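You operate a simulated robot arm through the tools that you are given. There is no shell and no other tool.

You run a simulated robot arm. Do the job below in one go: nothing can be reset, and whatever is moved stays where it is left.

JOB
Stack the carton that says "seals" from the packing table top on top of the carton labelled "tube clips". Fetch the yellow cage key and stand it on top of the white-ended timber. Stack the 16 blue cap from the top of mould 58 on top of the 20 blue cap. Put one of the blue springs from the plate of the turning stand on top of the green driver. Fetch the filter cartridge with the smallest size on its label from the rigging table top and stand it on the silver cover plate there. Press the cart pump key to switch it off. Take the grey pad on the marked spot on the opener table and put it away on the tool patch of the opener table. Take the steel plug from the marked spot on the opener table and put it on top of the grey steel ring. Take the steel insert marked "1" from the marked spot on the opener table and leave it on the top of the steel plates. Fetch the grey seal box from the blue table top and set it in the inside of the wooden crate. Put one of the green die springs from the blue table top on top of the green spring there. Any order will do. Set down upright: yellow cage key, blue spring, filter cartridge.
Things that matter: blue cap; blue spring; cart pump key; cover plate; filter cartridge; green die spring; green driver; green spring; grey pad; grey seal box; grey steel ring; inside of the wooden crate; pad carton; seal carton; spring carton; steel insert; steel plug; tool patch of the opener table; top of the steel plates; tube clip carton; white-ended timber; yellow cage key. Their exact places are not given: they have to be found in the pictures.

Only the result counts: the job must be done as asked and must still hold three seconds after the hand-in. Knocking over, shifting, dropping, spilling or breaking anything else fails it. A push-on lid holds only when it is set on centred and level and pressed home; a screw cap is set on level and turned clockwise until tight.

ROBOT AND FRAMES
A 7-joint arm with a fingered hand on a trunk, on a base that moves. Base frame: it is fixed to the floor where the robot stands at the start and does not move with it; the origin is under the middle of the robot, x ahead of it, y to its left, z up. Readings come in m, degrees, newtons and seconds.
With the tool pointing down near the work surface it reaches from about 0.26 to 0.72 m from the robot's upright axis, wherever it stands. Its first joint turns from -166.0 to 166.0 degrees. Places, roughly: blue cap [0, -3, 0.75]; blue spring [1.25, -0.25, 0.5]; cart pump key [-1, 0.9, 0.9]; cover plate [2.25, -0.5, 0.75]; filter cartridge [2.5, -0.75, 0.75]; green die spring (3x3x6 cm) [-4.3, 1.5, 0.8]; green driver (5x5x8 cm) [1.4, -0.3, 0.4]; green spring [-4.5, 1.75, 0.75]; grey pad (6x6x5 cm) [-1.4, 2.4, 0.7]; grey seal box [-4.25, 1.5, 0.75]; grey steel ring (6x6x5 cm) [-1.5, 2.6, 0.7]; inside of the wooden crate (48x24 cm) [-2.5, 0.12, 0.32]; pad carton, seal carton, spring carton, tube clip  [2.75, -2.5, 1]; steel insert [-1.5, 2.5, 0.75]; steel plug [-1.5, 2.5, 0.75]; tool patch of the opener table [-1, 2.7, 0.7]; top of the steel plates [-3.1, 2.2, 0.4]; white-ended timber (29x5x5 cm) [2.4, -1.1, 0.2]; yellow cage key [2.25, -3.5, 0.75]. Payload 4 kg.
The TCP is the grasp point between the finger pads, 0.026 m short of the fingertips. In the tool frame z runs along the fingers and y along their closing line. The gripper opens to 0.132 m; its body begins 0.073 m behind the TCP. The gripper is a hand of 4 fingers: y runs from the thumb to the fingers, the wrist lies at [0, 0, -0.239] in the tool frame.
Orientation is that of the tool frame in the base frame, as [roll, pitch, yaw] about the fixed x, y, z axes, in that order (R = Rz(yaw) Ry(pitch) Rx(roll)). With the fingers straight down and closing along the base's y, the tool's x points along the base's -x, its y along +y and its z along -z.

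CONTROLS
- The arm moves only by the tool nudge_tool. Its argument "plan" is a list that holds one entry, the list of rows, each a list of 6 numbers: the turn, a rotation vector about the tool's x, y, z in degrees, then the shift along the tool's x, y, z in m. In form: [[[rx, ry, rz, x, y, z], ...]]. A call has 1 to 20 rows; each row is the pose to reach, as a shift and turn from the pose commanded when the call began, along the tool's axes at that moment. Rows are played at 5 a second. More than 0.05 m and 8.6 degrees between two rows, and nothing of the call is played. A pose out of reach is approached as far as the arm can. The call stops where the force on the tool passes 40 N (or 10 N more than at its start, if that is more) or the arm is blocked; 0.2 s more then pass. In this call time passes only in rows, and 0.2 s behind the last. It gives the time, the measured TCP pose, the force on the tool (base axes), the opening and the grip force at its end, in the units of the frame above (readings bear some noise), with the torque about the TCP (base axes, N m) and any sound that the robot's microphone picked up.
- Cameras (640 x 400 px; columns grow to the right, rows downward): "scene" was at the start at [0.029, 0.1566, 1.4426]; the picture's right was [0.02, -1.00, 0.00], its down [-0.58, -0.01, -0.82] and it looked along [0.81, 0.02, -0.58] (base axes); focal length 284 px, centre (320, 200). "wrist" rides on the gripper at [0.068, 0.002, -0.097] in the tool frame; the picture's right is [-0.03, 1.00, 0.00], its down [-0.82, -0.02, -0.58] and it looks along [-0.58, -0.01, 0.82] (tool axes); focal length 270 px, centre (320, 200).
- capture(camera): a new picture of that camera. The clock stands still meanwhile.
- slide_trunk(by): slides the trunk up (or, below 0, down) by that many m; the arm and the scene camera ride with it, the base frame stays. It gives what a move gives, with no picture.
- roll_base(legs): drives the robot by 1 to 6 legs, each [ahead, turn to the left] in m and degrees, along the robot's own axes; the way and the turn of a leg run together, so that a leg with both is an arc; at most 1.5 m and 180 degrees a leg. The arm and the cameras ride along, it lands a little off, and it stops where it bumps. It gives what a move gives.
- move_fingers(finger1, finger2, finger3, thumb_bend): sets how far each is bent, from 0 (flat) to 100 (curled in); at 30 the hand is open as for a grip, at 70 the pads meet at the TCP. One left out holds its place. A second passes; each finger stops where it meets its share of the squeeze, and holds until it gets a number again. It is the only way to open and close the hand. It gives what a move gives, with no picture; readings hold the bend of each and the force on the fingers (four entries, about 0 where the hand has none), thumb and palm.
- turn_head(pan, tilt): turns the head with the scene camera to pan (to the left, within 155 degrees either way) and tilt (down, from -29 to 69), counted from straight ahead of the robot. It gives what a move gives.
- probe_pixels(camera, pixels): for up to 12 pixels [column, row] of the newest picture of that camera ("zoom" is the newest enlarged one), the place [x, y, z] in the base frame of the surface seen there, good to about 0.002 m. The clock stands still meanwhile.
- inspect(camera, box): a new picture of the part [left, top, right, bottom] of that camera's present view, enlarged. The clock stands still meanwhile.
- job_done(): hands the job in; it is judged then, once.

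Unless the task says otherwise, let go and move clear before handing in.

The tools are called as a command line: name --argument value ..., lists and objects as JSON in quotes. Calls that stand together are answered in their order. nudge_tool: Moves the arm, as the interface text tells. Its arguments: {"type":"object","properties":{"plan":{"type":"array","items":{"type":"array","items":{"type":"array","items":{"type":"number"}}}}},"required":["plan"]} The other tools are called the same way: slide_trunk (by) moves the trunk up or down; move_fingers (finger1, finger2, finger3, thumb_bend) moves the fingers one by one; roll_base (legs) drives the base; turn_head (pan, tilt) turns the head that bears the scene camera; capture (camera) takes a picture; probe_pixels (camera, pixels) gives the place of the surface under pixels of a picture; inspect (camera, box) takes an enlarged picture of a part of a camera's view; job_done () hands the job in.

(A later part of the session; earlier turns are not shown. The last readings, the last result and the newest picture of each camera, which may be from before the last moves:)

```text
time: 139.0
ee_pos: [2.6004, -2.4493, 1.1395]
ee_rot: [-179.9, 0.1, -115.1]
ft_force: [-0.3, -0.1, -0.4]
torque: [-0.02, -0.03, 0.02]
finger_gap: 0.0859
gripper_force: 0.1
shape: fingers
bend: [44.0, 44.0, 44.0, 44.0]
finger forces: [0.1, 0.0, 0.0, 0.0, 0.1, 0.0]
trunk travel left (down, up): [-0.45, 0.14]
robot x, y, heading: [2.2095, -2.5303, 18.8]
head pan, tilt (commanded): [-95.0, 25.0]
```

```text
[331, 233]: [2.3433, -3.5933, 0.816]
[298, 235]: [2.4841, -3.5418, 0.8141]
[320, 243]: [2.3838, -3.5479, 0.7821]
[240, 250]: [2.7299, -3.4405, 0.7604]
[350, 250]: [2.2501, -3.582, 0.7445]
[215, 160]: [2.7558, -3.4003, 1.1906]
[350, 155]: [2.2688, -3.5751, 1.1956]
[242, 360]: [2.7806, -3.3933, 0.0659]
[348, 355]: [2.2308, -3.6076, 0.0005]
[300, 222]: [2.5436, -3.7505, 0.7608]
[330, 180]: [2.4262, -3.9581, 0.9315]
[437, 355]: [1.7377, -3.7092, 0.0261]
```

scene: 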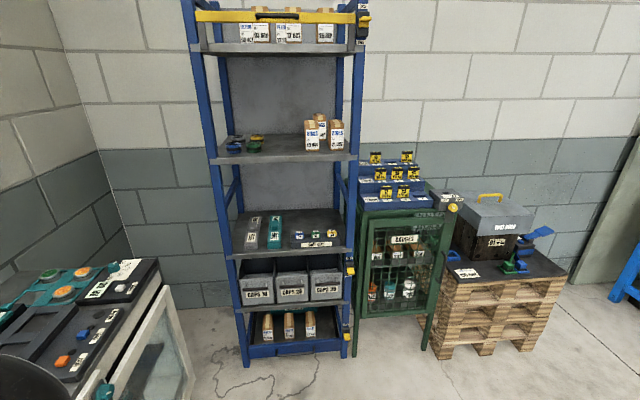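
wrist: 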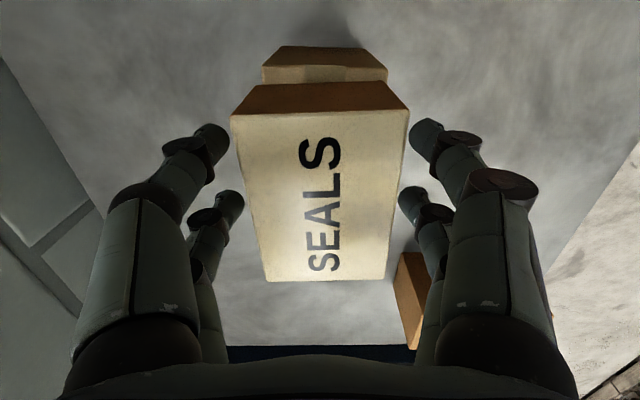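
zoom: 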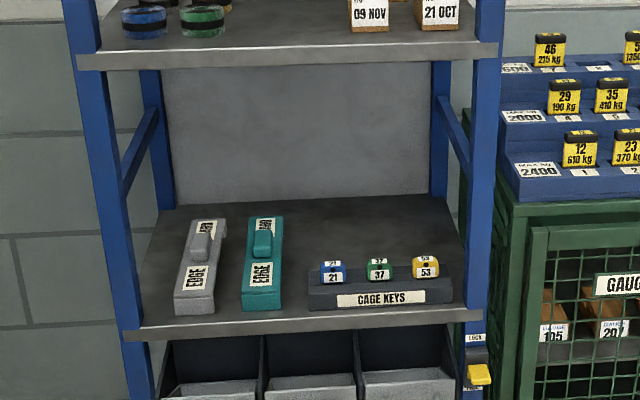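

The yellow key (53) sits on the CAGE KEYS block near the shelf front at about (2.343,-3.593,0.816), with the next shelf 0.41 m above. I'll drive to face the rack (heading -70°) about 0.69 m from it.

roll_base --legs '[[0, -116], [0.4, 0], [0, 27]]'

turn_head --pan 20 --tilt 40

capture --camera "scene"

capture --camera "wrist"

```text
time: 148.3
ee_pos: [2.2637, -3.3106, 1.1388]
ee_rot: [-179.9, 0.1, 157.0]
ft_force: [0.3, 0.6, 0.1]
torque: [-0.03, -0.03, 0.03]
finger_gap: 0.0857
gripper_force: 0.0
shape: fingers
bend: [44.0, 44.0, 44.0, 44.0]
finger forces: [0.0, 0.0, 0.0, 0.0, 0.0, 0.0]
trunk travel left (down, up): [-0.45, 0.14]
robot x, y, heading: [2.1674, -2.924, -68.7]
head pan, tilt (commanded): [-95.0, 25.0]
```

```text
time: 150.2
ee_pos: [2.2627, -3.3101, 1.1389]
ee_rot: [-179.9, 0.1, 157.0]
ft_force: [-0.3, -0.7, 0.6]
torque: [0.01, -0.03, 0.0]
finger_gap: 0.086
gripper_force: 0.1
shape: fingers
bend: [44.0, 44.0, 44.0, 44.0]
finger forces: [0.1, 0.1, 0.1, 0.1, 0.1, 0.0]
trunk travel left (down, up): [-0.45, 0.14]
robot x, y, heading: [2.1715, -2.9227, -69.0]
head pan, tilt (commanded): [20.0, 40.0]
```

```text
taken
```

scene: 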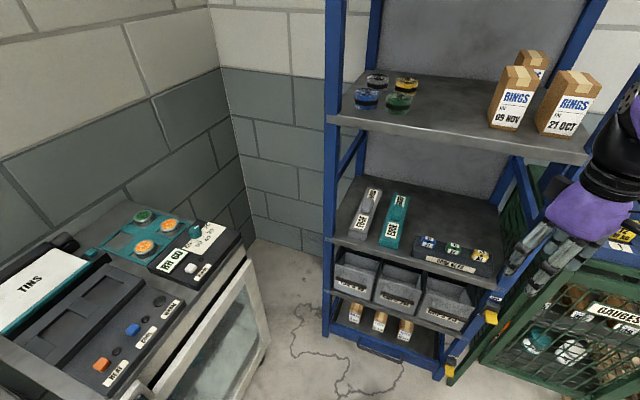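

```text
taken
```

wrist: 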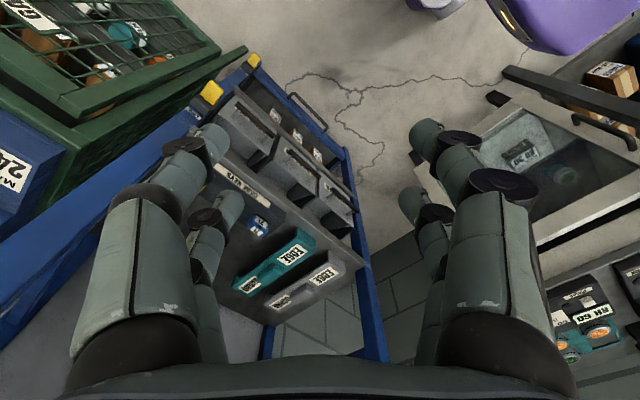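

inspect --camera "scene" --box '[400, 215, 510, 285]'

```text
5.71 times, centred on (455, 250) of scene
```

zoom: 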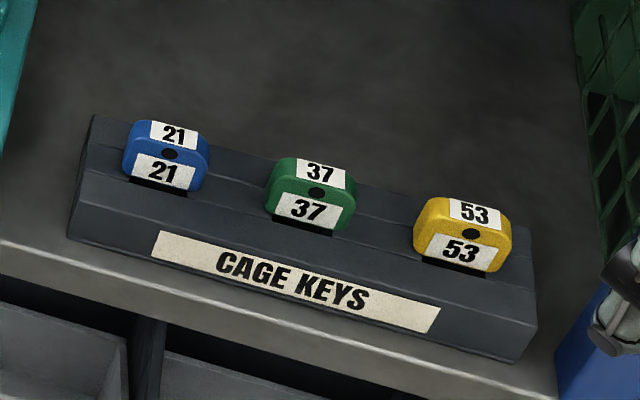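

The yellow key 53 sits in a slot of the block. I'll probe its faces and the block.

probe_pixels --camera "zoom" --pixels '[[475, 212], [440, 200], [508, 215], [460, 250], [418, 245], [500, 265], [470, 233], [440, 270], [380, 230], [500, 310], [350, 290], [455, 268]]'

```text
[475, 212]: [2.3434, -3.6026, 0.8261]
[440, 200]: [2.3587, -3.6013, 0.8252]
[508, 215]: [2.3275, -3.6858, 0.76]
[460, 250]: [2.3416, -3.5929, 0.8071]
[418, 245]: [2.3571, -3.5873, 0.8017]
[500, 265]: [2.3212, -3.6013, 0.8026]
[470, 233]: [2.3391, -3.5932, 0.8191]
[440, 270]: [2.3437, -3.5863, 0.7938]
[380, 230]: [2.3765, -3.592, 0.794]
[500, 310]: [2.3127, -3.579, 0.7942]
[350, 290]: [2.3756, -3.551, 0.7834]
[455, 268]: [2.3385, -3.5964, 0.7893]
```

The key is ~4 cm wide, ~2 cm deep, top z 0.826, with only ~2 cm to the green key, so a front-back grip is needed. I'll study the hand's protrusions from the scene camera before choosing the approach angle.

turn_head --pan -5 --tilt 40

capture --camera "scene"

inspect --camera "scene" --box '[300, 100, 480, 240]'

```text
time: 151.1
ee_pos: [2.2635, -3.3116, 1.1398]
ee_rot: [-179.9, 0.1, 157.1]
ft_force: [-0.2, 0.1, -0.3]
torque: [0.01, -0.01, 0.0]
finger_gap: 0.0859
gripper_force: 0.0
shape: fingers
bend: [44.0, 44.0, 44.0, 44.0]
finger forces: [0.0, 0.1, 0.1, 0.0, 0.0, 0.1]
trunk travel left (down, up): [-0.45, 0.14]
robot x, y, heading: [2.1682, -2.9262, -69.2]
head pan, tilt (commanded): [-5.0, 40.0]
```

```text
taken
```

scene: 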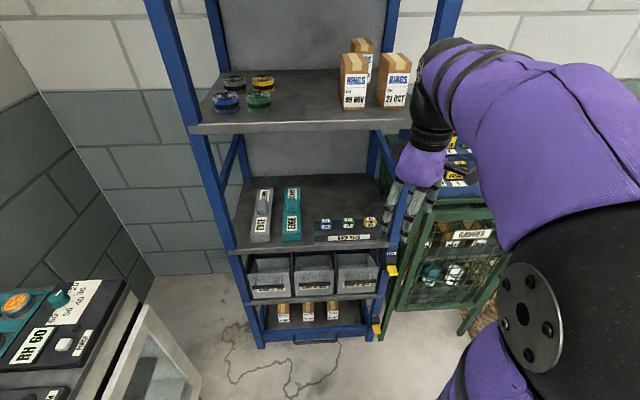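

```text
2.86 times, centred on (390, 170) of scene
```

zoom: 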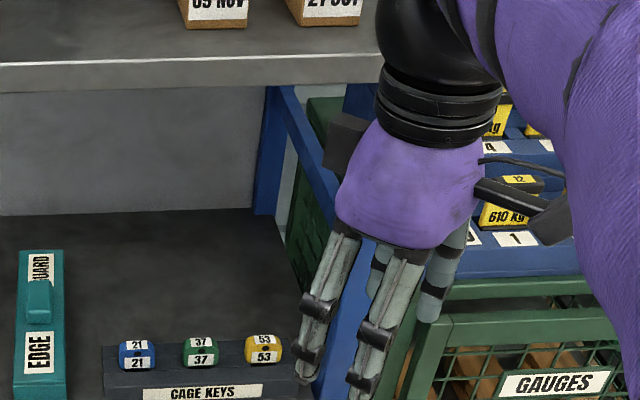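

probe_pixels --camera "zoom" --pixels '[[345, 140], [332, 125], [550, 210], [535, 225], [560, 195], [440, 110], [430, 60], [410, 200], [470, 130], [380, 90], [345, 225], [500, 90]]'

```text
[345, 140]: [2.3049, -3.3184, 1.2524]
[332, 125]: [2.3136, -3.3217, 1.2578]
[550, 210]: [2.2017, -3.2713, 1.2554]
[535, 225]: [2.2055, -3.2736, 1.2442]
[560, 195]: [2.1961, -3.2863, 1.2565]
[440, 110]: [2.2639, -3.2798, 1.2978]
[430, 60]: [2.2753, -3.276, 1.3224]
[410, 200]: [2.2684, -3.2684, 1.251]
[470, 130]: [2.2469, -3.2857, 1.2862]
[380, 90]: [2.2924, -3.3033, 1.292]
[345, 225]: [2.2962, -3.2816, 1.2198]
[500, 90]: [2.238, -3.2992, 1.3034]
```

The hand's camera side reaches 0.08 m and the other side 0.055 m at ~0.11 m above the TCP, so the camera should face left, away from the rack post. I'll roll 0.1 m closer, then turn the hand 137° at this height so it closes front-to-back.

roll_base --legs '[[0.1, 0]]'

nudge_tool --plan '[[[0, 0, 8.1, 0, 0, 0], [0, 0, 16.2, 0, 0, 0], [0, 0, 24.3, 0, 0, 0], [0, 0, 32.4, 0, 0, 0], [0, 0, 40.5, 0, 0, 0], [0, 0, 48.6, 0, 0, 0], [0, 0, 56.7, 0, 0, 0], [0, 0, 64.8, 0, 0, 0], [0, 0, 72.9, 0, 0, 0], [0, 0, 81, 0, 0, 0], [0, 0, 89, 0, 0, 0], [0, 0, 97, 0, 0, 0], [0, 0, 105, 0, 0, 0], [0, 0, 113, 0, 0, 0], [0, 0, 121, 0, 0, 0], [0, 0, 129, 0, 0, 0], [0, 0, 137.2, 0, 0, 0]]]'

capture --camera "scene"

```text
time: 152.3
ee_pos: [2.3017, -3.41, 1.1385]
ee_rot: [-179.9, 0.0, 157.1]
ft_force: [0.4, 0.3, -0.7]
torque: [0.02, 0.03, -0.02]
finger_gap: 0.086
gripper_force: 0.1
shape: fingers
bend: [44.0, 44.0, 44.0, 44.0]
finger forces: [0.1, 0.1, 0.0, 0.0, 0.0, 0.0]
trunk travel left (down, up): [-0.45, 0.14]
robot x, y, heading: [2.2056, -3.0201, -68.9]
head pan, tilt (commanded): [-5.0, 40.0]
```

```text
time: 155.9
ee_pos: [2.3018, -3.4081, 1.1391]
ee_rot: [179.9, 0.0, 19.7]
ft_force: [0.5, 0.1, 0.1]
torque: [0.0, 0.04, 0.02]
finger_gap: 0.0856
gripper_force: 0.1
shape: fingers
bend: [44.0, 44.0, 44.0, 44.0]
finger forces: [0.0, 0.1, 0.0, 0.0, 0.0, 0.1]
trunk travel left (down, up): [-0.45, 0.14]
robot x, y, heading: [2.2037, -3.0198, -68.8]
head pan, tilt (commanded): [-5.0, 40.0]
```

```text
taken
```

scene: 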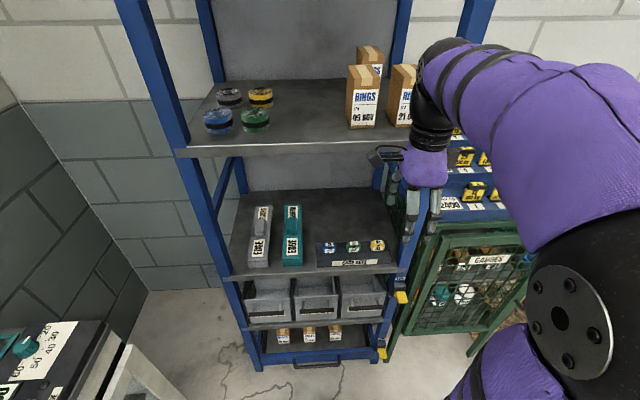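

slide_trunk --by -0.27

move_fingers --finger1 52 --finger2 52 --finger3 52 --thumb_bend 52

capture --camera "scene"

capture --camera "wrist"

```text
time: 158.6
ee_pos: [2.3001, -3.4082, 0.8686]
ee_rot: [180.0, 0.0, 19.9]
ft_force: [-0.7, -0.2, -0.4]
torque: [0.02, -0.02, 0.01]
finger_gap: 0.0859
gripper_force: 0.1
shape: fingers
bend: [44.0, 44.0, 44.0, 44.0]
finger forces: [0.1, 0.0, 0.0, 0.0, 0.1, 0.1]
trunk travel left (down, up): [-0.18, 0.41]
robot x, y, heading: [2.2058, -3.0178, -68.8]
head pan, tilt (commanded): [-5.0, 40.0]
```

```text
time: 159.6
ee_pos: [2.3018, -3.4074, 0.8685]
ee_rot: [179.9, 0.0, 19.9]
ft_force: [0.9, 0.1, 0.1]
torque: [0.01, 0.02, 0.01]
finger_gap: 0.0597
gripper_force: 0.0
shape: fingers
bend: [52.0, 52.0, 52.0, 52.0]
finger forces: [0.0, 0.0, 0.0, 0.0, 0.0, 0.0]
trunk travel left (down, up): [-0.18, 0.41]
robot x, y, heading: [2.207, -3.0207, -68.7]
head pan, tilt (commanded): [-5.0, 40.0]
```

```text
taken
```

scene: 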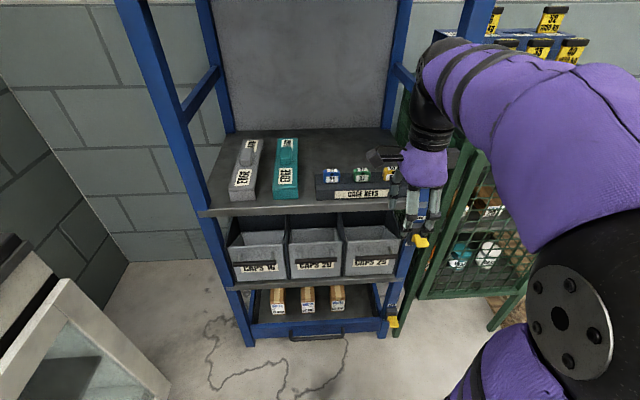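

```text
taken
```

wrist: 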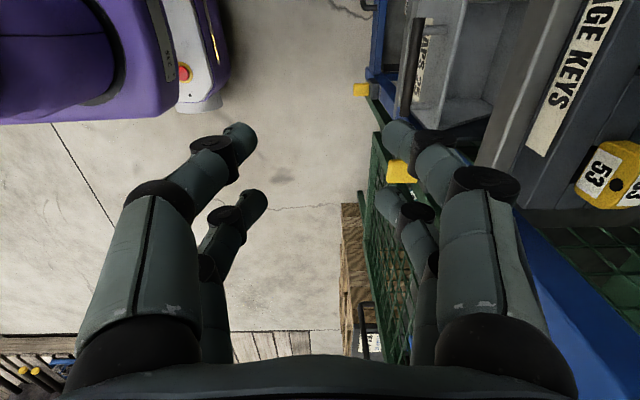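

The key shows at right of the wrist view (612,180). I'll probe the wrist ball/forearm heights and the upper shelf's lip to judge vertical clearance.

probe_pixels --camera "scene" --pixels '[[430, 60], [445, 42], [470, 48], [500, 60], [430, 110], [440, 90], [520, 70], [425, 130]]'

turn_head --pan 0 --tilt 10

capture --camera "scene"

```text
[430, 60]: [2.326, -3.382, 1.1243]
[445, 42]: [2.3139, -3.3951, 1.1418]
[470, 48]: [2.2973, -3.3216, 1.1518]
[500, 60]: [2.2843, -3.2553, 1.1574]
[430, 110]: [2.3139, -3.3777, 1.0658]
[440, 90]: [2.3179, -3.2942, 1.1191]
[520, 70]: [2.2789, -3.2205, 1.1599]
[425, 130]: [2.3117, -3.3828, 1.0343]
```

```text
time: 160.6
ee_pos: [2.3026, -3.407, 0.8707]
ee_rot: [179.9, 0.0, 19.9]
ft_force: [-0.3, 0.3, 0.0]
torque: [0.02, -0.01, 0.02]
finger_gap: 0.0598
gripper_force: 0.1
shape: fingers
bend: [52.0, 52.0, 52.0, 52.0]
finger forces: [0.0, 0.0, 0.1, 0.0, 0.0, 0.0]
trunk travel left (down, up): [-0.18, 0.41]
robot x, y, heading: [2.2064, -3.0227, -68.7]
head pan, tilt (commanded): [0.0, 10.0]
```

```text
taken
```

scene: 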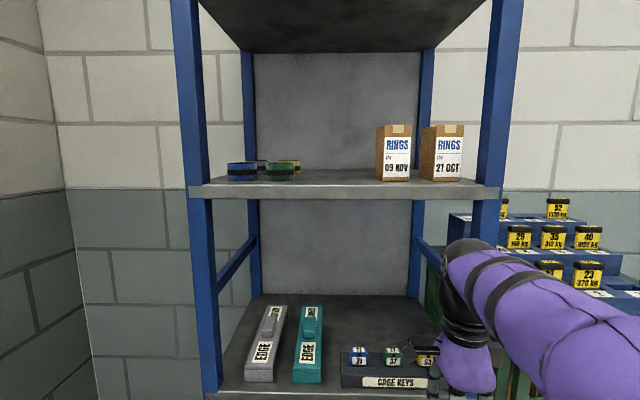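

probe_pixels --camera "scene" --pixels '[[350, 196], [450, 197], [350, 188], [470, 190], [405, 300], [405, 360], [500, 270], [200, 240]]'

```text
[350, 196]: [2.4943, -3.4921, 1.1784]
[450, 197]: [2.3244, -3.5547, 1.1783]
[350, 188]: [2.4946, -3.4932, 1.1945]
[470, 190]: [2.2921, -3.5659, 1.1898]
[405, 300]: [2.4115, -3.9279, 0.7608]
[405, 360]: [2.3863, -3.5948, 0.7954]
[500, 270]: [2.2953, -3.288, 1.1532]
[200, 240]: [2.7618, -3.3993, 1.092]
```

Lip bottom is 1.175 and the wrist's highest point at grasp would be ≈1.12, so a vertical approach clears. I'll zoom the wrist view on the key to measure its depth.

inspect --camera "wrist" --box '[540, 120, 640, 230]'

```text
3.64 times, centred on (590, 175) of wrist
```

zoom: 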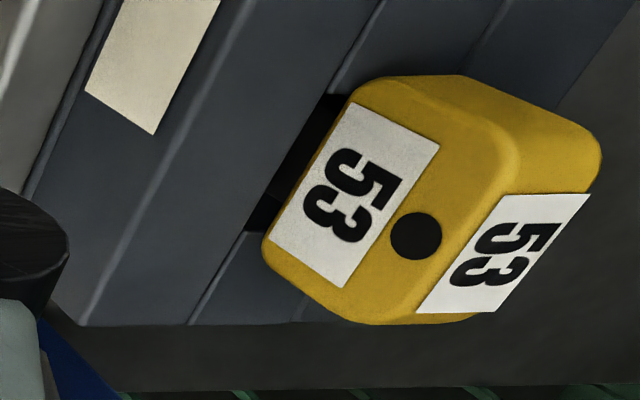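

probe_pixels --camera "zoom" --pixels '[[520, 240], [590, 175], [560, 230], [460, 250], [490, 130], [375, 100], [290, 260], [350, 190], [440, 85], [530, 100], [250, 220], [500, 300]]'

```text
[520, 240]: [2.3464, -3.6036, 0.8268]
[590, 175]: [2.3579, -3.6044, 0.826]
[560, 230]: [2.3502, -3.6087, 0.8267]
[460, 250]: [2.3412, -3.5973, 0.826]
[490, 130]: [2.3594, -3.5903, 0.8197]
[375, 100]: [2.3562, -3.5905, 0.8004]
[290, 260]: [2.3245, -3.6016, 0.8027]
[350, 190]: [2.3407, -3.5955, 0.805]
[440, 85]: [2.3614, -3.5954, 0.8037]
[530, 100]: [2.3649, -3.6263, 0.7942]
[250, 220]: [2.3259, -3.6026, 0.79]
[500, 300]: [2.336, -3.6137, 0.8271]
```

Key centre computes to (2.345,-3.604), depth ~2 cm. I'll probe the rack's right post to be sure the hand's side box clears it.

probe_pixels --camera "scene" --pixels '[[476, 215], [485, 215], [495, 215], [485, 150], [500, 150], [478, 230], [425, 255], [415, 240]]'

```text
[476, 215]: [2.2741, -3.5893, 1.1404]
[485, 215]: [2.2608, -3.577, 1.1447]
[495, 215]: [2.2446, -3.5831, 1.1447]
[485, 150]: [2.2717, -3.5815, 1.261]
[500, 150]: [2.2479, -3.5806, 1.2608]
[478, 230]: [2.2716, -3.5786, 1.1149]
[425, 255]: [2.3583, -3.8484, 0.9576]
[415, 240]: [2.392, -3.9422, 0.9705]
```

The post's inner face leaves ~8 mm to the hand's side box. I'll line up laterally outside the rack, then advance 0.14 m first and check with the wrist camera.

nudge_tool --plan '[[[0, 0, 0, -0.0265, 0, -0.004], [0, 0, 0, -0.0265, 0.035, -0.004], [0, 0, 0, -0.0265, 0.07, -0.004], [0, 0, 0, -0.0265, 0.105, -0.004], [0, 0, 0, -0.0265, 0.13, -0.004]]]'

capture --camera "wrist"

turn_head --pan 0 --tilt 25

capture --camera "scene"

```text
time: 161.8
ee_pos: [2.3219, -3.537, 0.8744]
ee_rot: [179.9, 0.0, 19.8]
ft_force: [0.4, 0.1, 0.9]
torque: [0.01, 0.0, 0.04]
finger_gap: 0.0595
gripper_force: 0.0
shape: fingers
bend: [52.0, 52.0, 52.0, 52.0]
finger forces: [0.0, 0.0, 0.1, 0.1, 0.0, 0.0]
trunk travel left (down, up): [-0.18, 0.41]
robot x, y, heading: [2.2008, -3.0237, -69.1]
head pan, tilt (commanded): [0.0, 10.0]
```

```text
taken
```

wrist: 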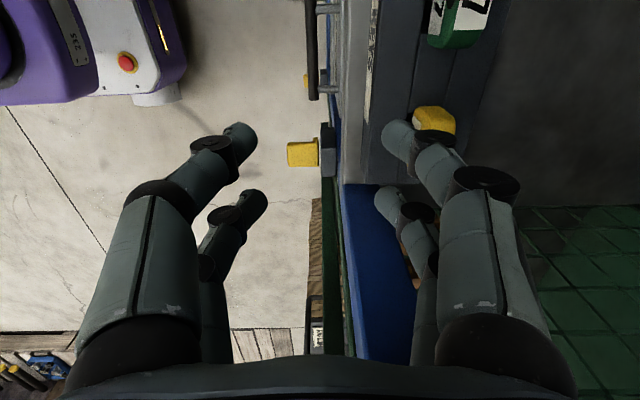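

```text
time: 162.6
ee_pos: [2.3217, -3.5378, 0.8751]
ee_rot: [179.9, 0.0, 19.9]
ft_force: [0.8, -0.5, -0.6]
torque: [-0.01, -0.01, 0.0]
finger_gap: 0.0595
gripper_force: 0.0
shape: fingers
bend: [52.0, 52.0, 52.0, 52.0]
finger forces: [0.0, 0.0, 0.0, 0.0, 0.0, 0.1]
trunk travel left (down, up): [-0.18, 0.41]
robot x, y, heading: [2.2055, -3.022, -68.7]
head pan, tilt (commanded): [0.0, 25.0]
```

```text
taken
```

scene: 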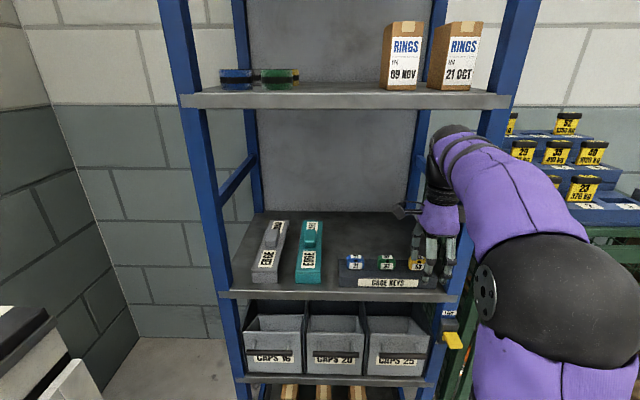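

Lateral alignment is good (offset ~1 mm) with 0.07 m left to go. Fingertips (≈0.84) clear the key top (0.827), so I'll advance over it.

nudge_tool --plan '[[[0, 0, 0, -0.001, 0.025, 0], [0, 0, 0, -0.001, 0.05, 0], [0, 0, 0, -0.001, 0.0705, 0]]]'

capture --camera "wrist"

inspect --camera "scene" --box '[330, 100, 530, 320]'

```text
time: 163.3
ee_pos: [2.3446, -3.6054, 0.8737]
ee_rot: [179.8, 0.0, 20.0]
ft_force: [-0.1, -0.3, 0.0]
torque: [-0.04, 0.0, 0.02]
finger_gap: 0.0597
gripper_force: 0.1
shape: fingers
bend: [52.0, 52.0, 52.0, 52.0]
finger forces: [0.1, 0.0, 0.0, 0.0, 0.0, 0.0]
trunk travel left (down, up): [-0.18, 0.41]
robot x, y, heading: [2.2067, -3.0205, -68.8]
head pan, tilt (commanded): [0.0, 25.0]
```

```text
taken
```

wrist: 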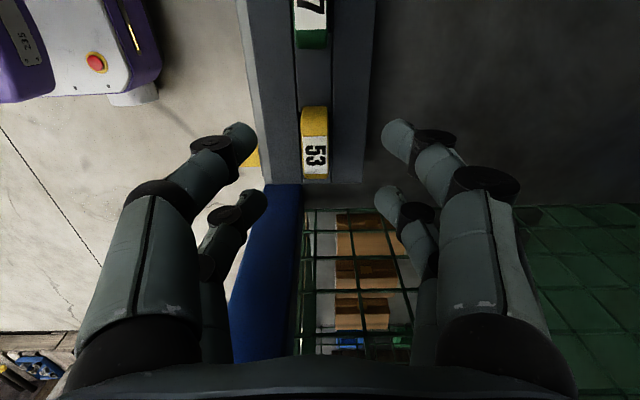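

```text
1.82 times, centred on (430, 210) of scene
```

zoom: 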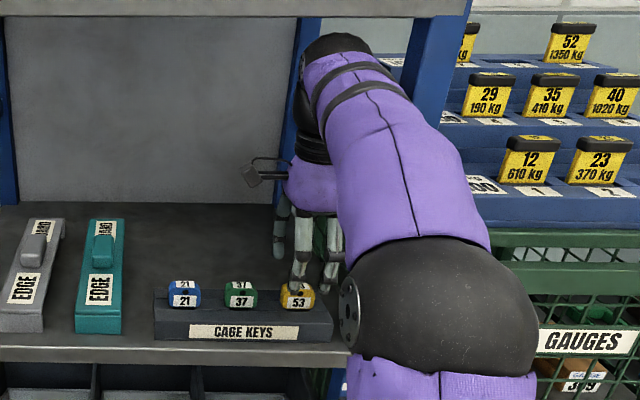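

The key is directly below, centred within ~2 mm (wrist columns 302–328). I'll lower 0.040 m so the fingertips straddle it just above the block.

nudge_tool --plan '[[[0, 0, 0, 0.0015, -0.0016, 0.015], [0, 0, 0, 0.0015, -0.0016, 0.03], [0, 0, 0, 0.0015, -0.0016, 0.039]]]'

capture --camera "wrist"

inspect --camera "scene" --box '[380, 220, 460, 280]'

```text
time: 164.2
ee_pos: [2.3441, -3.6041, 0.8364]
ee_rot: [179.9, 0.0, 19.8]
ft_force: [-0.1, -0.1, 0.5]
torque: [-0.03, 0.01, 0.0]
finger_gap: 0.0596
gripper_force: 0.1
shape: fingers
bend: [52.0, 52.0, 52.0, 52.0]
finger forces: [0.1, 0.0, 0.1, 0.1, 0.0, 0.1]
trunk travel left (down, up): [-0.18, 0.41]
robot x, y, heading: [2.2064, -3.0234, -68.8]
head pan, tilt (commanded): [0.0, 25.0]
```

```text
taken
```

wrist: 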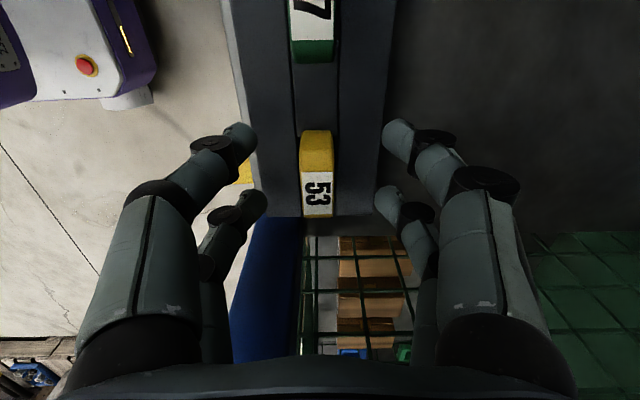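

```text
6.67 times, centred on (420, 250) of scene
```

zoom: 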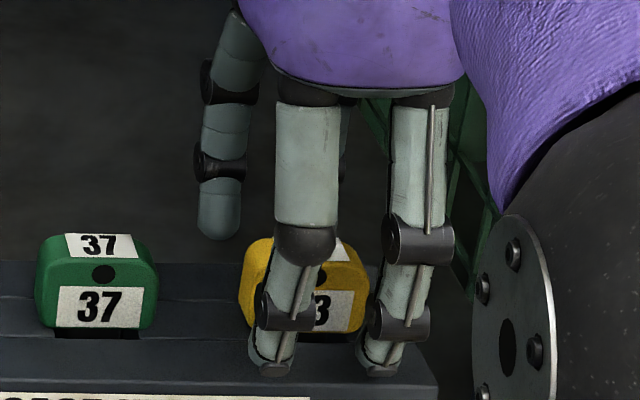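

The two cues disagree slightly on lateral centring, so I'll probe the fingers and key directly.

probe_pixels --camera "zoom" --pixels '[[285, 330], [390, 330], [275, 360], [380, 360], [250, 300], [355, 310], [330, 300], [220, 215], [290, 295], [398, 292]]'

probe_pixels --camera "wrist" --pixels '[[316, 213], [316, 190], [316, 160], [316, 145], [304, 190], [330, 190], [235, 150], [250, 208], [397, 150], [388, 205]]'

```text
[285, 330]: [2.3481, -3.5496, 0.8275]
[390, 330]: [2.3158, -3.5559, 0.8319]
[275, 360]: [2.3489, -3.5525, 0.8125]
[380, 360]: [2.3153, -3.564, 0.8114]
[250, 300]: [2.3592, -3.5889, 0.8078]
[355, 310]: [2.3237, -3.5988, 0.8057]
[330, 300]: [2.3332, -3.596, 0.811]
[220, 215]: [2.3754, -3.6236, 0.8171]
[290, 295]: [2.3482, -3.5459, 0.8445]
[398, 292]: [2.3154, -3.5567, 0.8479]
```

```text
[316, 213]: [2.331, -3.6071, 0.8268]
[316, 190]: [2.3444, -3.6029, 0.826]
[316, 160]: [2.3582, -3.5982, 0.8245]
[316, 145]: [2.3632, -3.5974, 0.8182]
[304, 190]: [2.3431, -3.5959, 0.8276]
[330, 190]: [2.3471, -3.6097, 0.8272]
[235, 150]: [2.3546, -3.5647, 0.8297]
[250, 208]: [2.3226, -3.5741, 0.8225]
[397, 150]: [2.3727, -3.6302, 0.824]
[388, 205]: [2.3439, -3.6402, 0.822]
```

Fingers centre at t≈1.000 vs key 0.997, so I'll shift 3 mm right and 1.5 mm forward, then close gently.

nudge_tool --plan '[[[0, 0, 0, -0.003, -0.0015, 0.001]]]'

move_fingers --finger1 63 --finger2 63 --finger3 63 --thumb_bend 63

move_fingers --finger1 69 --finger2 69 --finger3 69 --thumb_bend 69

capture --camera "wrist"

inspect --camera "scene" --box '[380, 220, 460, 280]'

```text
time: 164.6
ee_pos: [2.3421, -3.6032, 0.8333]
ee_rot: [180.0, 0.0, 19.9]
ft_force: [0.6, -0.8, -0.1]
torque: [-0.01, 0.0, 0.0]
finger_gap: 0.0597
gripper_force: 0.2
shape: fingers
bend: [52.0, 52.0, 52.0, 52.0]
finger forces: [0.0, 0.0, 0.0, 0.0, 0.0, 0.0]
trunk travel left (down, up): [-0.18, 0.41]
robot x, y, heading: [2.2093, -3.0184, -68.9]
head pan, tilt (commanded): [0.0, 25.0]
```

```text
time: 165.6
ee_pos: [2.3408, -3.6024, 0.834]
ee_rot: [-180.0, 0.0, 19.9]
ft_force: [-0.9, 1.2, -0.3]
torque: [-0.02, 0.0, 0.01]
finger_gap: 0.0233
gripper_force: 0.0
shape: fingers
bend: [63.0, 63.0, 63.0, 63.0]
finger forces: [0.0, 0.0, 0.0, 0.0, 0.1, 0.0]
trunk travel left (down, up): [-0.18, 0.41]
robot x, y, heading: [2.2064, -3.0191, -68.7]
head pan, tilt (commanded): [0.0, 25.0]
```

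```text
time: 166.6
ee_pos: [2.3414, -3.6028, 0.8346]
ee_rot: [179.9, 0.0, 20.0]
ft_force: [0.5, -0.1, 0.5]
torque: [0.01, 0.01, -0.02]
finger_gap: 0.0136
gripper_force: 4.7
shape: fingers
bend: [66.0, 66.0, 66.0, 67.0]
finger forces: [2.8, 2.3, 2.1, 0.0, 2.8, 0.0]
trunk travel left (down, up): [-0.18, 0.41]
robot x, y, heading: [2.2076, -3.0191, -69.0]
head pan, tilt (commanded): [0.0, 25.0]
```

```text
taken
```

wrist: 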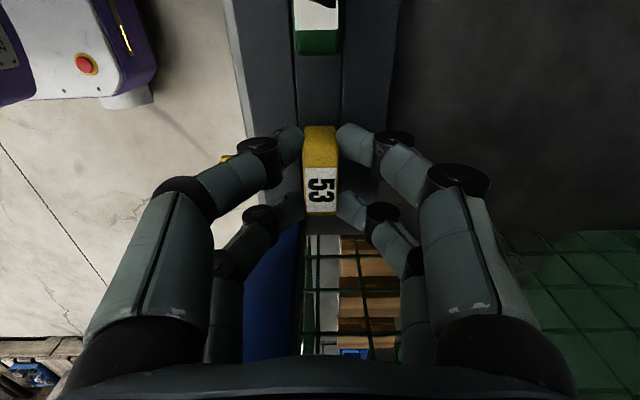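

```text
6.67 times, centred on (420, 250) of scene
```

zoom: 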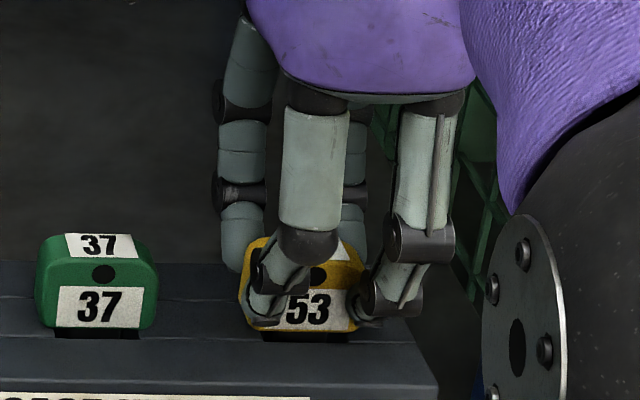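

All four fingers hold the key evenly. I'll firm up the grip and lift it a few cm out of its slot.

move_fingers --finger1 73 --finger2 73 --finger3 73 --thumb_bend 73

nudge_tool --plan '[[[0, 0, 0, 0, 0, -0.012], [0, 0, 0, 0, 0, -0.024], [0, 0, 0, 0, 0, -0.036]]]'

capture --camera "wrist"

inspect --camera "scene" --box '[380, 220, 460, 280]'

```text
time: 167.6
ee_pos: [2.3434, -3.602, 0.8343]
ee_rot: [179.9, 0.0, 19.9]
ft_force: [-0.4, -0.7, 0.8]
torque: [-0.02, -0.01, 0.0]
finger_gap: 0.0125
gripper_force: 13.0
shape: fingers
bend: [69.0, 70.0, 70.0, 69.0]
finger forces: [6.8, 6.6, 5.9, 0.1, 7.6, 0.0]
trunk travel left (down, up): [-0.18, 0.41]
robot x, y, heading: [2.2093, -3.0206, -68.8]
head pan, tilt (commanded): [0.0, 25.0]
```

```text
time: 168.3
ee_pos: [2.3416, -3.6032, 0.8692]
ee_rot: [179.8, -0.1, 19.9]
ft_force: [0.0, 0.4, 0.0]
torque: [-0.03, -0.01, -0.01]
finger_gap: 0.0122
gripper_force: 13.2
shape: fingers
bend: [69.0, 70.0, 70.0, 69.0]
finger forces: [6.9, 6.6, 5.9, 0.0, 7.5, 0.0]
trunk travel left (down, up): [-0.18, 0.41]
robot x, y, heading: [2.2056, -3.0169, -69.1]
head pan, tilt (commanded): [0.0, 25.0]
```

```text
taken
```

wrist: 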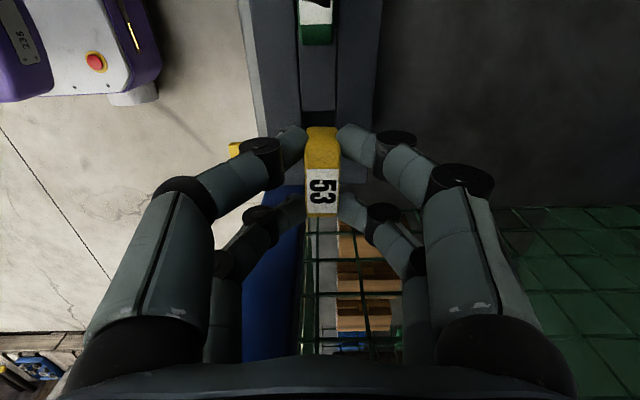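

```text
6.67 times, centred on (420, 250) of scene
```

zoom: 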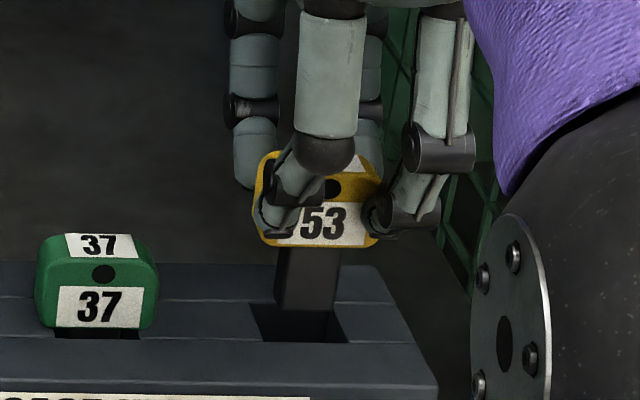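

The key has a dark stem below its head (zoom (310,280)). I'll probe the stem's bottom against the block top to see if it's clear of the slot.

probe_pixels --camera "zoom" --pixels '[[305, 260], [305, 285], [305, 300], [305, 308], [300, 318], [330, 335], [290, 345], [370, 300], [320, 225], [285, 295], [335, 300]]'

```text
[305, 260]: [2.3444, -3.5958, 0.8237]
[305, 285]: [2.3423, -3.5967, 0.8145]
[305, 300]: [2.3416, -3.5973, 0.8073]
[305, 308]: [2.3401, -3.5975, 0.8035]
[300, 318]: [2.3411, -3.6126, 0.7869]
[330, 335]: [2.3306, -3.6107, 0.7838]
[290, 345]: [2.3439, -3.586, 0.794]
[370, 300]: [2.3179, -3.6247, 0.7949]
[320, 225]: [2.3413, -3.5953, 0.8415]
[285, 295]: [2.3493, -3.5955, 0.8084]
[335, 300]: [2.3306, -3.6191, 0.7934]
```

The stem bottom is at ≈0.802, 8 mm above the block, so the key is free (total height ≈6.1 cm; base 6.7 cm below TCP). I'll draw it straight out of the rack.

nudge_tool --plan '[[[0, 0, 0, 0, 0, -0.005], [0, 0, 0, 0, -0.03, -0.006], [0, 0, 0, 0, -0.07, -0.006], [0, 0, 0, 0, -0.11, -0.006], [0, 0, 0, 0, -0.15, -0.006], [0, 0, 0, 0, -0.19, -0.006], [0, 0, 0, 0, -0.23, -0.006]]]'

capture --camera "wrist"

capture --camera "scene"

```text
time: 169.9
ee_pos: [2.2612, -3.386, 0.8729]
ee_rot: [179.9, -0.1, 19.8]
ft_force: [-0.7, -1.4, -0.7]
torque: [-0.01, -0.01, 0.03]
finger_gap: 0.012
gripper_force: 14.0
shape: fingers
bend: [69.0, 70.0, 70.0, 69.0]
finger forces: [6.9, 6.4, 5.8, 0.0, 7.3, 0.0]
trunk travel left (down, up): [-0.18, 0.41]
robot x, y, heading: [2.2081, -3.0212, -69.3]
head pan, tilt (commanded): [0.0, 25.0]
```

```text
taken
```

wrist: 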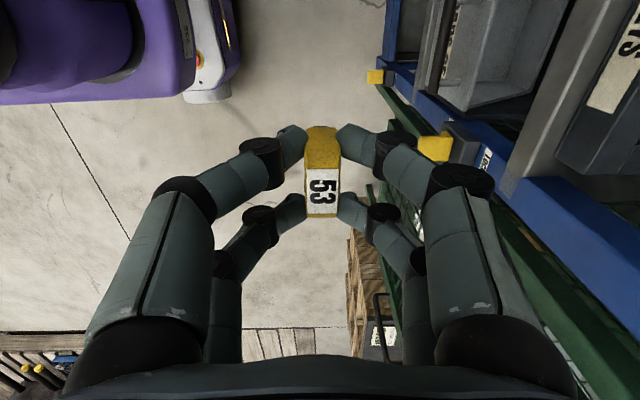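

```text
taken
```

scene: 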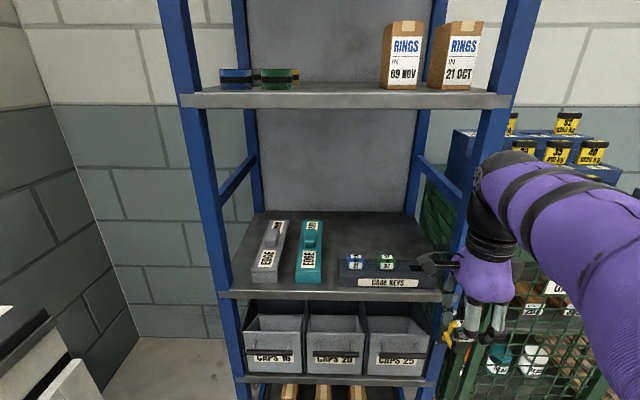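

The key is out of the rack and held firmly. Its stem base is ~6.7 cm below the TCP. I'll drive back to the rigging table's lower-shelf timber, turning right to sweep through open floor.

roll_base --legs '[[0, -100], [0, -83.3], [1.0, 0], [0.78, 0], [0, -87]]'

turn_head --pan 10 --tilt 40

capture --camera "scene"

capture --camera "wrist"

```text
time: 191.5
ee_pos: [1.938, -1.2725, 0.8735]
ee_rot: [179.9, -0.1, 114.8]
ft_force: [0.2, -0.2, -0.8]
torque: [-0.03, -0.01, -0.04]
finger_gap: 0.0113
gripper_force: 12.1
shape: fingers
bend: [70.0, 70.0, 70.0, 69.0]
finger forces: [6.5, 5.8, 5.5, 0.1, 6.9, 0.1]
trunk travel left (down, up): [-0.18, 0.41]
robot x, y, heading: [1.5796, -1.3592, 26.3]
head pan, tilt (commanded): [0.0, 25.0]
```

```text
time: 192.3
ee_pos: [1.9379, -1.2735, 0.873]
ee_rot: [179.9, 0.0, 114.8]
ft_force: [-0.7, -0.2, -0.7]
torque: [0.01, 0.02, 0.0]
finger_gap: 0.0113
gripper_force: 12.2
shape: fingers
bend: [70.0, 70.0, 70.0, 69.0]
finger forces: [6.4, 6.0, 5.5, 0.0, 6.8, 0.1]
trunk travel left (down, up): [-0.18, 0.41]
robot x, y, heading: [1.5811, -1.3608, 26.0]
head pan, tilt (commanded): [10.0, 40.0]
```

```text
taken
```

scene: 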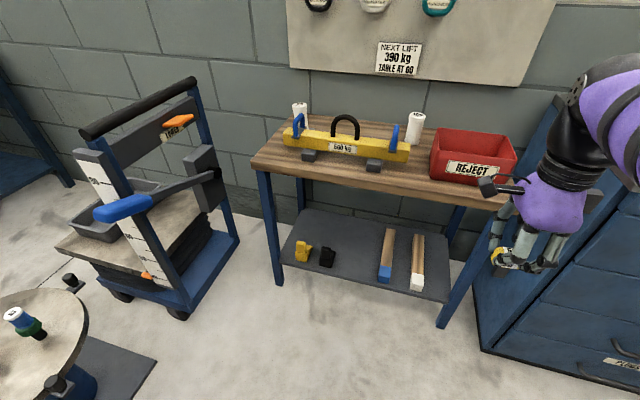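

```text
taken
```

wrist: 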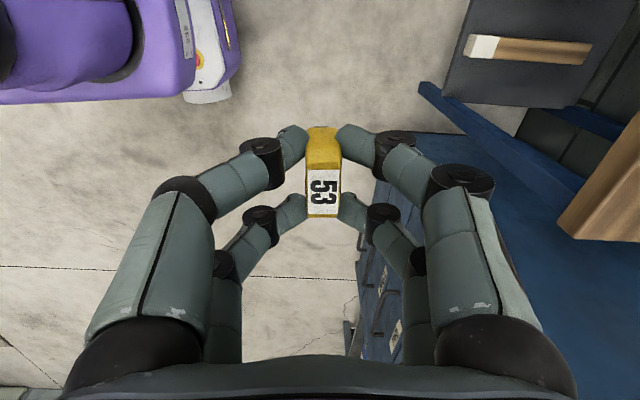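

The shelf and the white-ended timber are clearly visible at scene (417,270). I'll zoom and probe the timber, tabletop edge and leg.

inspect --camera "scene" --box '[330, 170, 490, 330]'

probe_pixels --camera "scene" --pixels '[[417, 282], [411, 278], [423, 279], [417, 290], [418, 240], [386, 275], [440, 300], [250, 163], [380, 190], [450, 205], [440, 320], [350, 265]]'

```text
2.50 times, centred on (410, 250) of scene
```

zoom: 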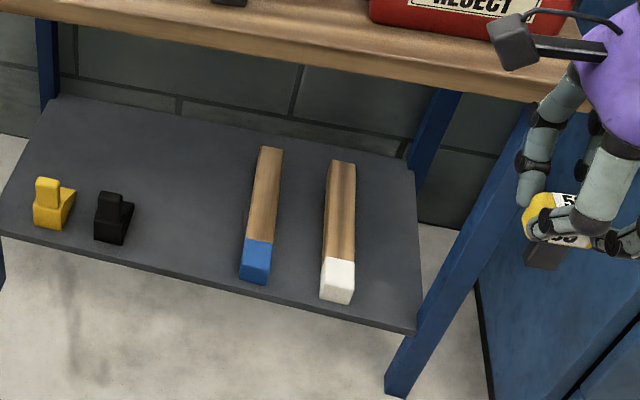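

```text
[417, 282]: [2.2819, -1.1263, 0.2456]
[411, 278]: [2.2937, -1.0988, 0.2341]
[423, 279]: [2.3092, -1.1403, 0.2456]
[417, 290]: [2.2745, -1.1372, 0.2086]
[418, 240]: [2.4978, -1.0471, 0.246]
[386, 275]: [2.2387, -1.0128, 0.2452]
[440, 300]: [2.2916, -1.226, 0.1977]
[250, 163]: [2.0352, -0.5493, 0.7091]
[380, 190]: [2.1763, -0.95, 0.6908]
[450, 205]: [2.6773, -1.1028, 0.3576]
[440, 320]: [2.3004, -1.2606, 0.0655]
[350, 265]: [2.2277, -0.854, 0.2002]
```

probe_pixels --camera "zoom" --pixels '[[338, 270], [326, 280], [350, 285], [337, 289], [330, 262], [353, 265], [341, 230], [344, 175], [332, 170], [353, 170], [410, 325], [230, 265]]'

probe_pixels --camera "zoom" --pixels '[[300, 55], [300, 62], [450, 85], [450, 95], [520, 103], [100, 25], [470, 240], [440, 290], [330, 40], [415, 170]]'

```text
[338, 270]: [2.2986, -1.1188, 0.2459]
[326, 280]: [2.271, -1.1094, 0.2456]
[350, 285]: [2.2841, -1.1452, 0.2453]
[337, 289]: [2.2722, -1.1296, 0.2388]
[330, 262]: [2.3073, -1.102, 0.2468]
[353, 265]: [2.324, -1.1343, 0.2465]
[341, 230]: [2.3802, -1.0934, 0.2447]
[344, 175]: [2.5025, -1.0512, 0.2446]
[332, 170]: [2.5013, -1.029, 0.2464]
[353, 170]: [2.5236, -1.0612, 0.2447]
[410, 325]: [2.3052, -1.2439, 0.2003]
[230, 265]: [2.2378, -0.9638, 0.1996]
```

```text
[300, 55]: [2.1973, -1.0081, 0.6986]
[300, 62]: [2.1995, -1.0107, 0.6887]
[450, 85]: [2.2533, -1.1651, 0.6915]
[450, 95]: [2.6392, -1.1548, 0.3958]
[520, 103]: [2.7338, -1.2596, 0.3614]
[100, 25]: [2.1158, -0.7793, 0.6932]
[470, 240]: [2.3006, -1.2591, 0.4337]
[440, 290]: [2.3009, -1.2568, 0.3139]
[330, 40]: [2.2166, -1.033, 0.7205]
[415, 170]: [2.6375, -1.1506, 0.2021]
```

Timber top is z 0.2455, front centre (2.2775,-1.127), axis 19.3°; the tabletop underside is 0.687 and its edge is 3.5 cm in front of the timber end. Target point for the key is (2.306,-1.117). I'll roll 6.5 cm closer and lower the trunk fully.

roll_base --legs '[[0.065, 0]]'

slide_trunk --by -0.18

nudge_tool --plan '[[[0, 0, 2, 0, 0.02, 0.03], [0, 0, 4, 0, 0.04, 0.07], [0, 0, 5.5, 0, 0.05, 0.115], [0, 0, 5.5, 0, 0.05, 0.16], [0, 0, 5.5, 0, 0.05, 0.205], [0, 0, 5.5, 0, 0.05, 0.25]]]'

capture --camera "scene"

capture --camera "wrist"

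```text
time: 193.3
ee_pos: [1.9962, -1.243, 0.8747]
ee_rot: [179.9, 0.1, 114.9]
ft_force: [-0.8, -0.1, 0.1]
torque: [0.01, 0.02, 0.01]
finger_gap: 0.0113
gripper_force: 11.9
shape: fingers
bend: [70.0, 70.0, 70.0, 69.0]
finger forces: [6.4, 5.9, 5.5, 0.0, 6.8, 0.0]
trunk travel left (down, up): [-0.18, 0.41]
robot x, y, heading: [1.6412, -1.327, 26.1]
head pan, tilt (commanded): [10.0, 40.0]
```

```text
time: 195.3
ee_pos: [1.9974, -1.2438, 0.6927]
ee_rot: [179.9, 0.0, 114.9]
ft_force: [0.1, 0.1, 0.5]
torque: [0.0, 0.0, -0.02]
finger_gap: 0.0116
gripper_force: 12.3
shape: fingers
bend: [70.0, 70.0, 70.0, 69.0]
finger forces: [6.4, 5.9, 5.5, 0.0, 6.8, 0.0]
trunk travel left (down, up): [0.0, 0.59]
robot x, y, heading: [1.638, -1.3282, 26.2]
head pan, tilt (commanded): [10.0, 40.0]
```

```text
time: 196.7
ee_pos: [2.0446, -1.2259, 0.4421]
ee_rot: [179.9, -0.1, 109.3]
ft_force: [0.4, 0.4, -0.1]
torque: [0.01, -0.01, 0.01]
finger_gap: 0.0112
gripper_force: 12.4
shape: fingers
bend: [70.0, 70.0, 71.0, 69.0]
finger forces: [6.3, 5.8, 5.5, 0.0, 6.6, 0.0]
trunk travel left (down, up): [0.0, 0.59]
robot x, y, heading: [1.6394, -1.3284, 25.9]
head pan, tilt (commanded): [10.0, 40.0]
```

```text
taken
```

scene: 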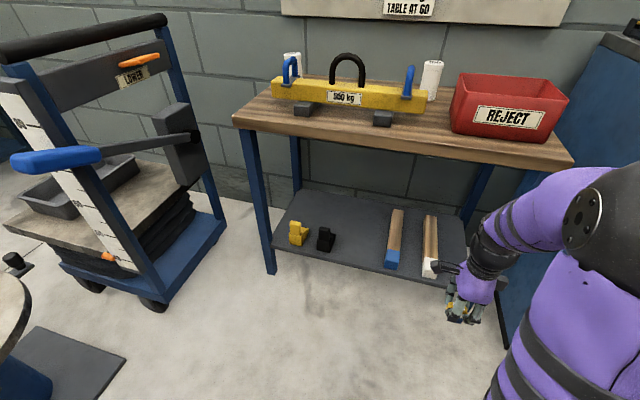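

```text
taken
```

wrist: 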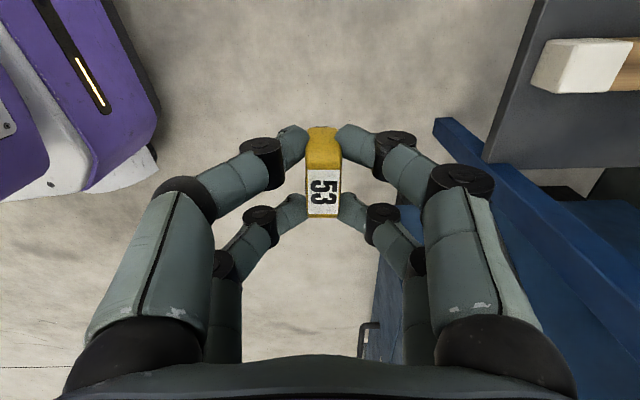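

I'll align laterally and lower to insertion height (TCP 0.33) in front of the table, then check before extending under it.

nudge_tool --plan '[[[0, 0, 0, 0.004, 0, 0.035], [0, 0, 0, 0.008, 0, 0.07], [0, 0, 0, 0.0129, 0, 0.11], [0, 0, 0, 0.0129, 0.04, 0.112], [0, 0, 0, 0.0129, 0.08, 0.112], [0, 0, 0, 0.0129, 0.12, 0.112]]]'

capture --camera "scene"

capture --camera "wrist"

```text
time: 198.1
ee_pos: [2.1503, -1.1688, 0.3322]
ee_rot: [179.8, 0.0, 109.3]
ft_force: [-0.2, 0.5, -0.3]
torque: [0.01, 0.01, -0.01]
finger_gap: 0.0112
gripper_force: 11.9
shape: fingers
bend: [70.0, 70.0, 71.0, 69.0]
finger forces: [6.3, 5.8, 5.4, 0.0, 6.6, 0.0]
trunk travel left (down, up): [0.0, 0.59]
robot x, y, heading: [1.6419, -1.3298, 26.2]
head pan, tilt (commanded): [10.0, 40.0]
```

```text
taken
```

scene: 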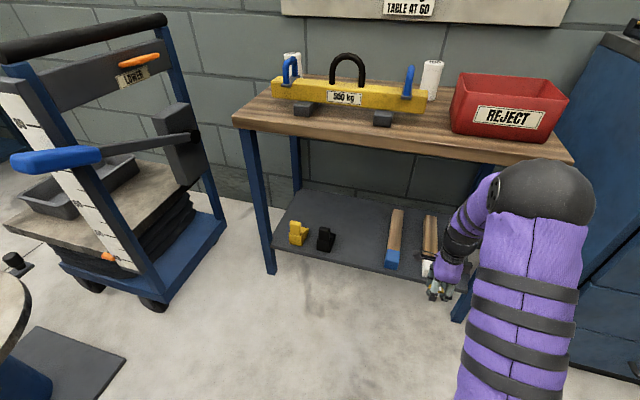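

```text
taken
```

wrist: 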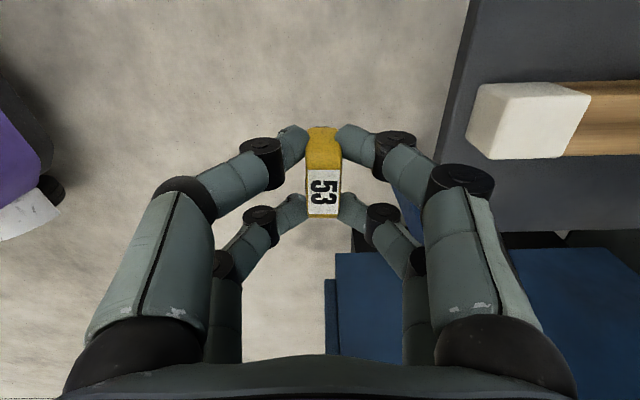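

The arm is bending nicely with the wrist below the tabletop. I'll probe the elbow/forearm against the table edge before extending further.

probe_pixels --camera "scene" --pixels '[[545, 170], [500, 180], [480, 190], [465, 215], [455, 235], [450, 255], [490, 210], [520, 172]]'

probe_pixels --camera "wrist" --pixels '[[490, 92], [480, 150], [565, 95], [560, 155], [520, 120], [325, 210], [325, 150]]'

```text
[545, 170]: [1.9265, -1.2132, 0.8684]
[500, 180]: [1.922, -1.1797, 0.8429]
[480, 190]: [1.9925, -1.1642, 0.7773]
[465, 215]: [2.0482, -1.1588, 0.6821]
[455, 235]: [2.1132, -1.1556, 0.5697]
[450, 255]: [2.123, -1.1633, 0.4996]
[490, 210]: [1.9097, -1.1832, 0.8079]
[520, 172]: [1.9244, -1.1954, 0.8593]
```

```text
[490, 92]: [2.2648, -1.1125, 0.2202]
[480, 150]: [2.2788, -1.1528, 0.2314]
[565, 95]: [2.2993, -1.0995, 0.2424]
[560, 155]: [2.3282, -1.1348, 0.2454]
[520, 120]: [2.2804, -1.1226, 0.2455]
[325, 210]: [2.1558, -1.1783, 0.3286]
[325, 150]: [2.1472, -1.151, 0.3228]
```

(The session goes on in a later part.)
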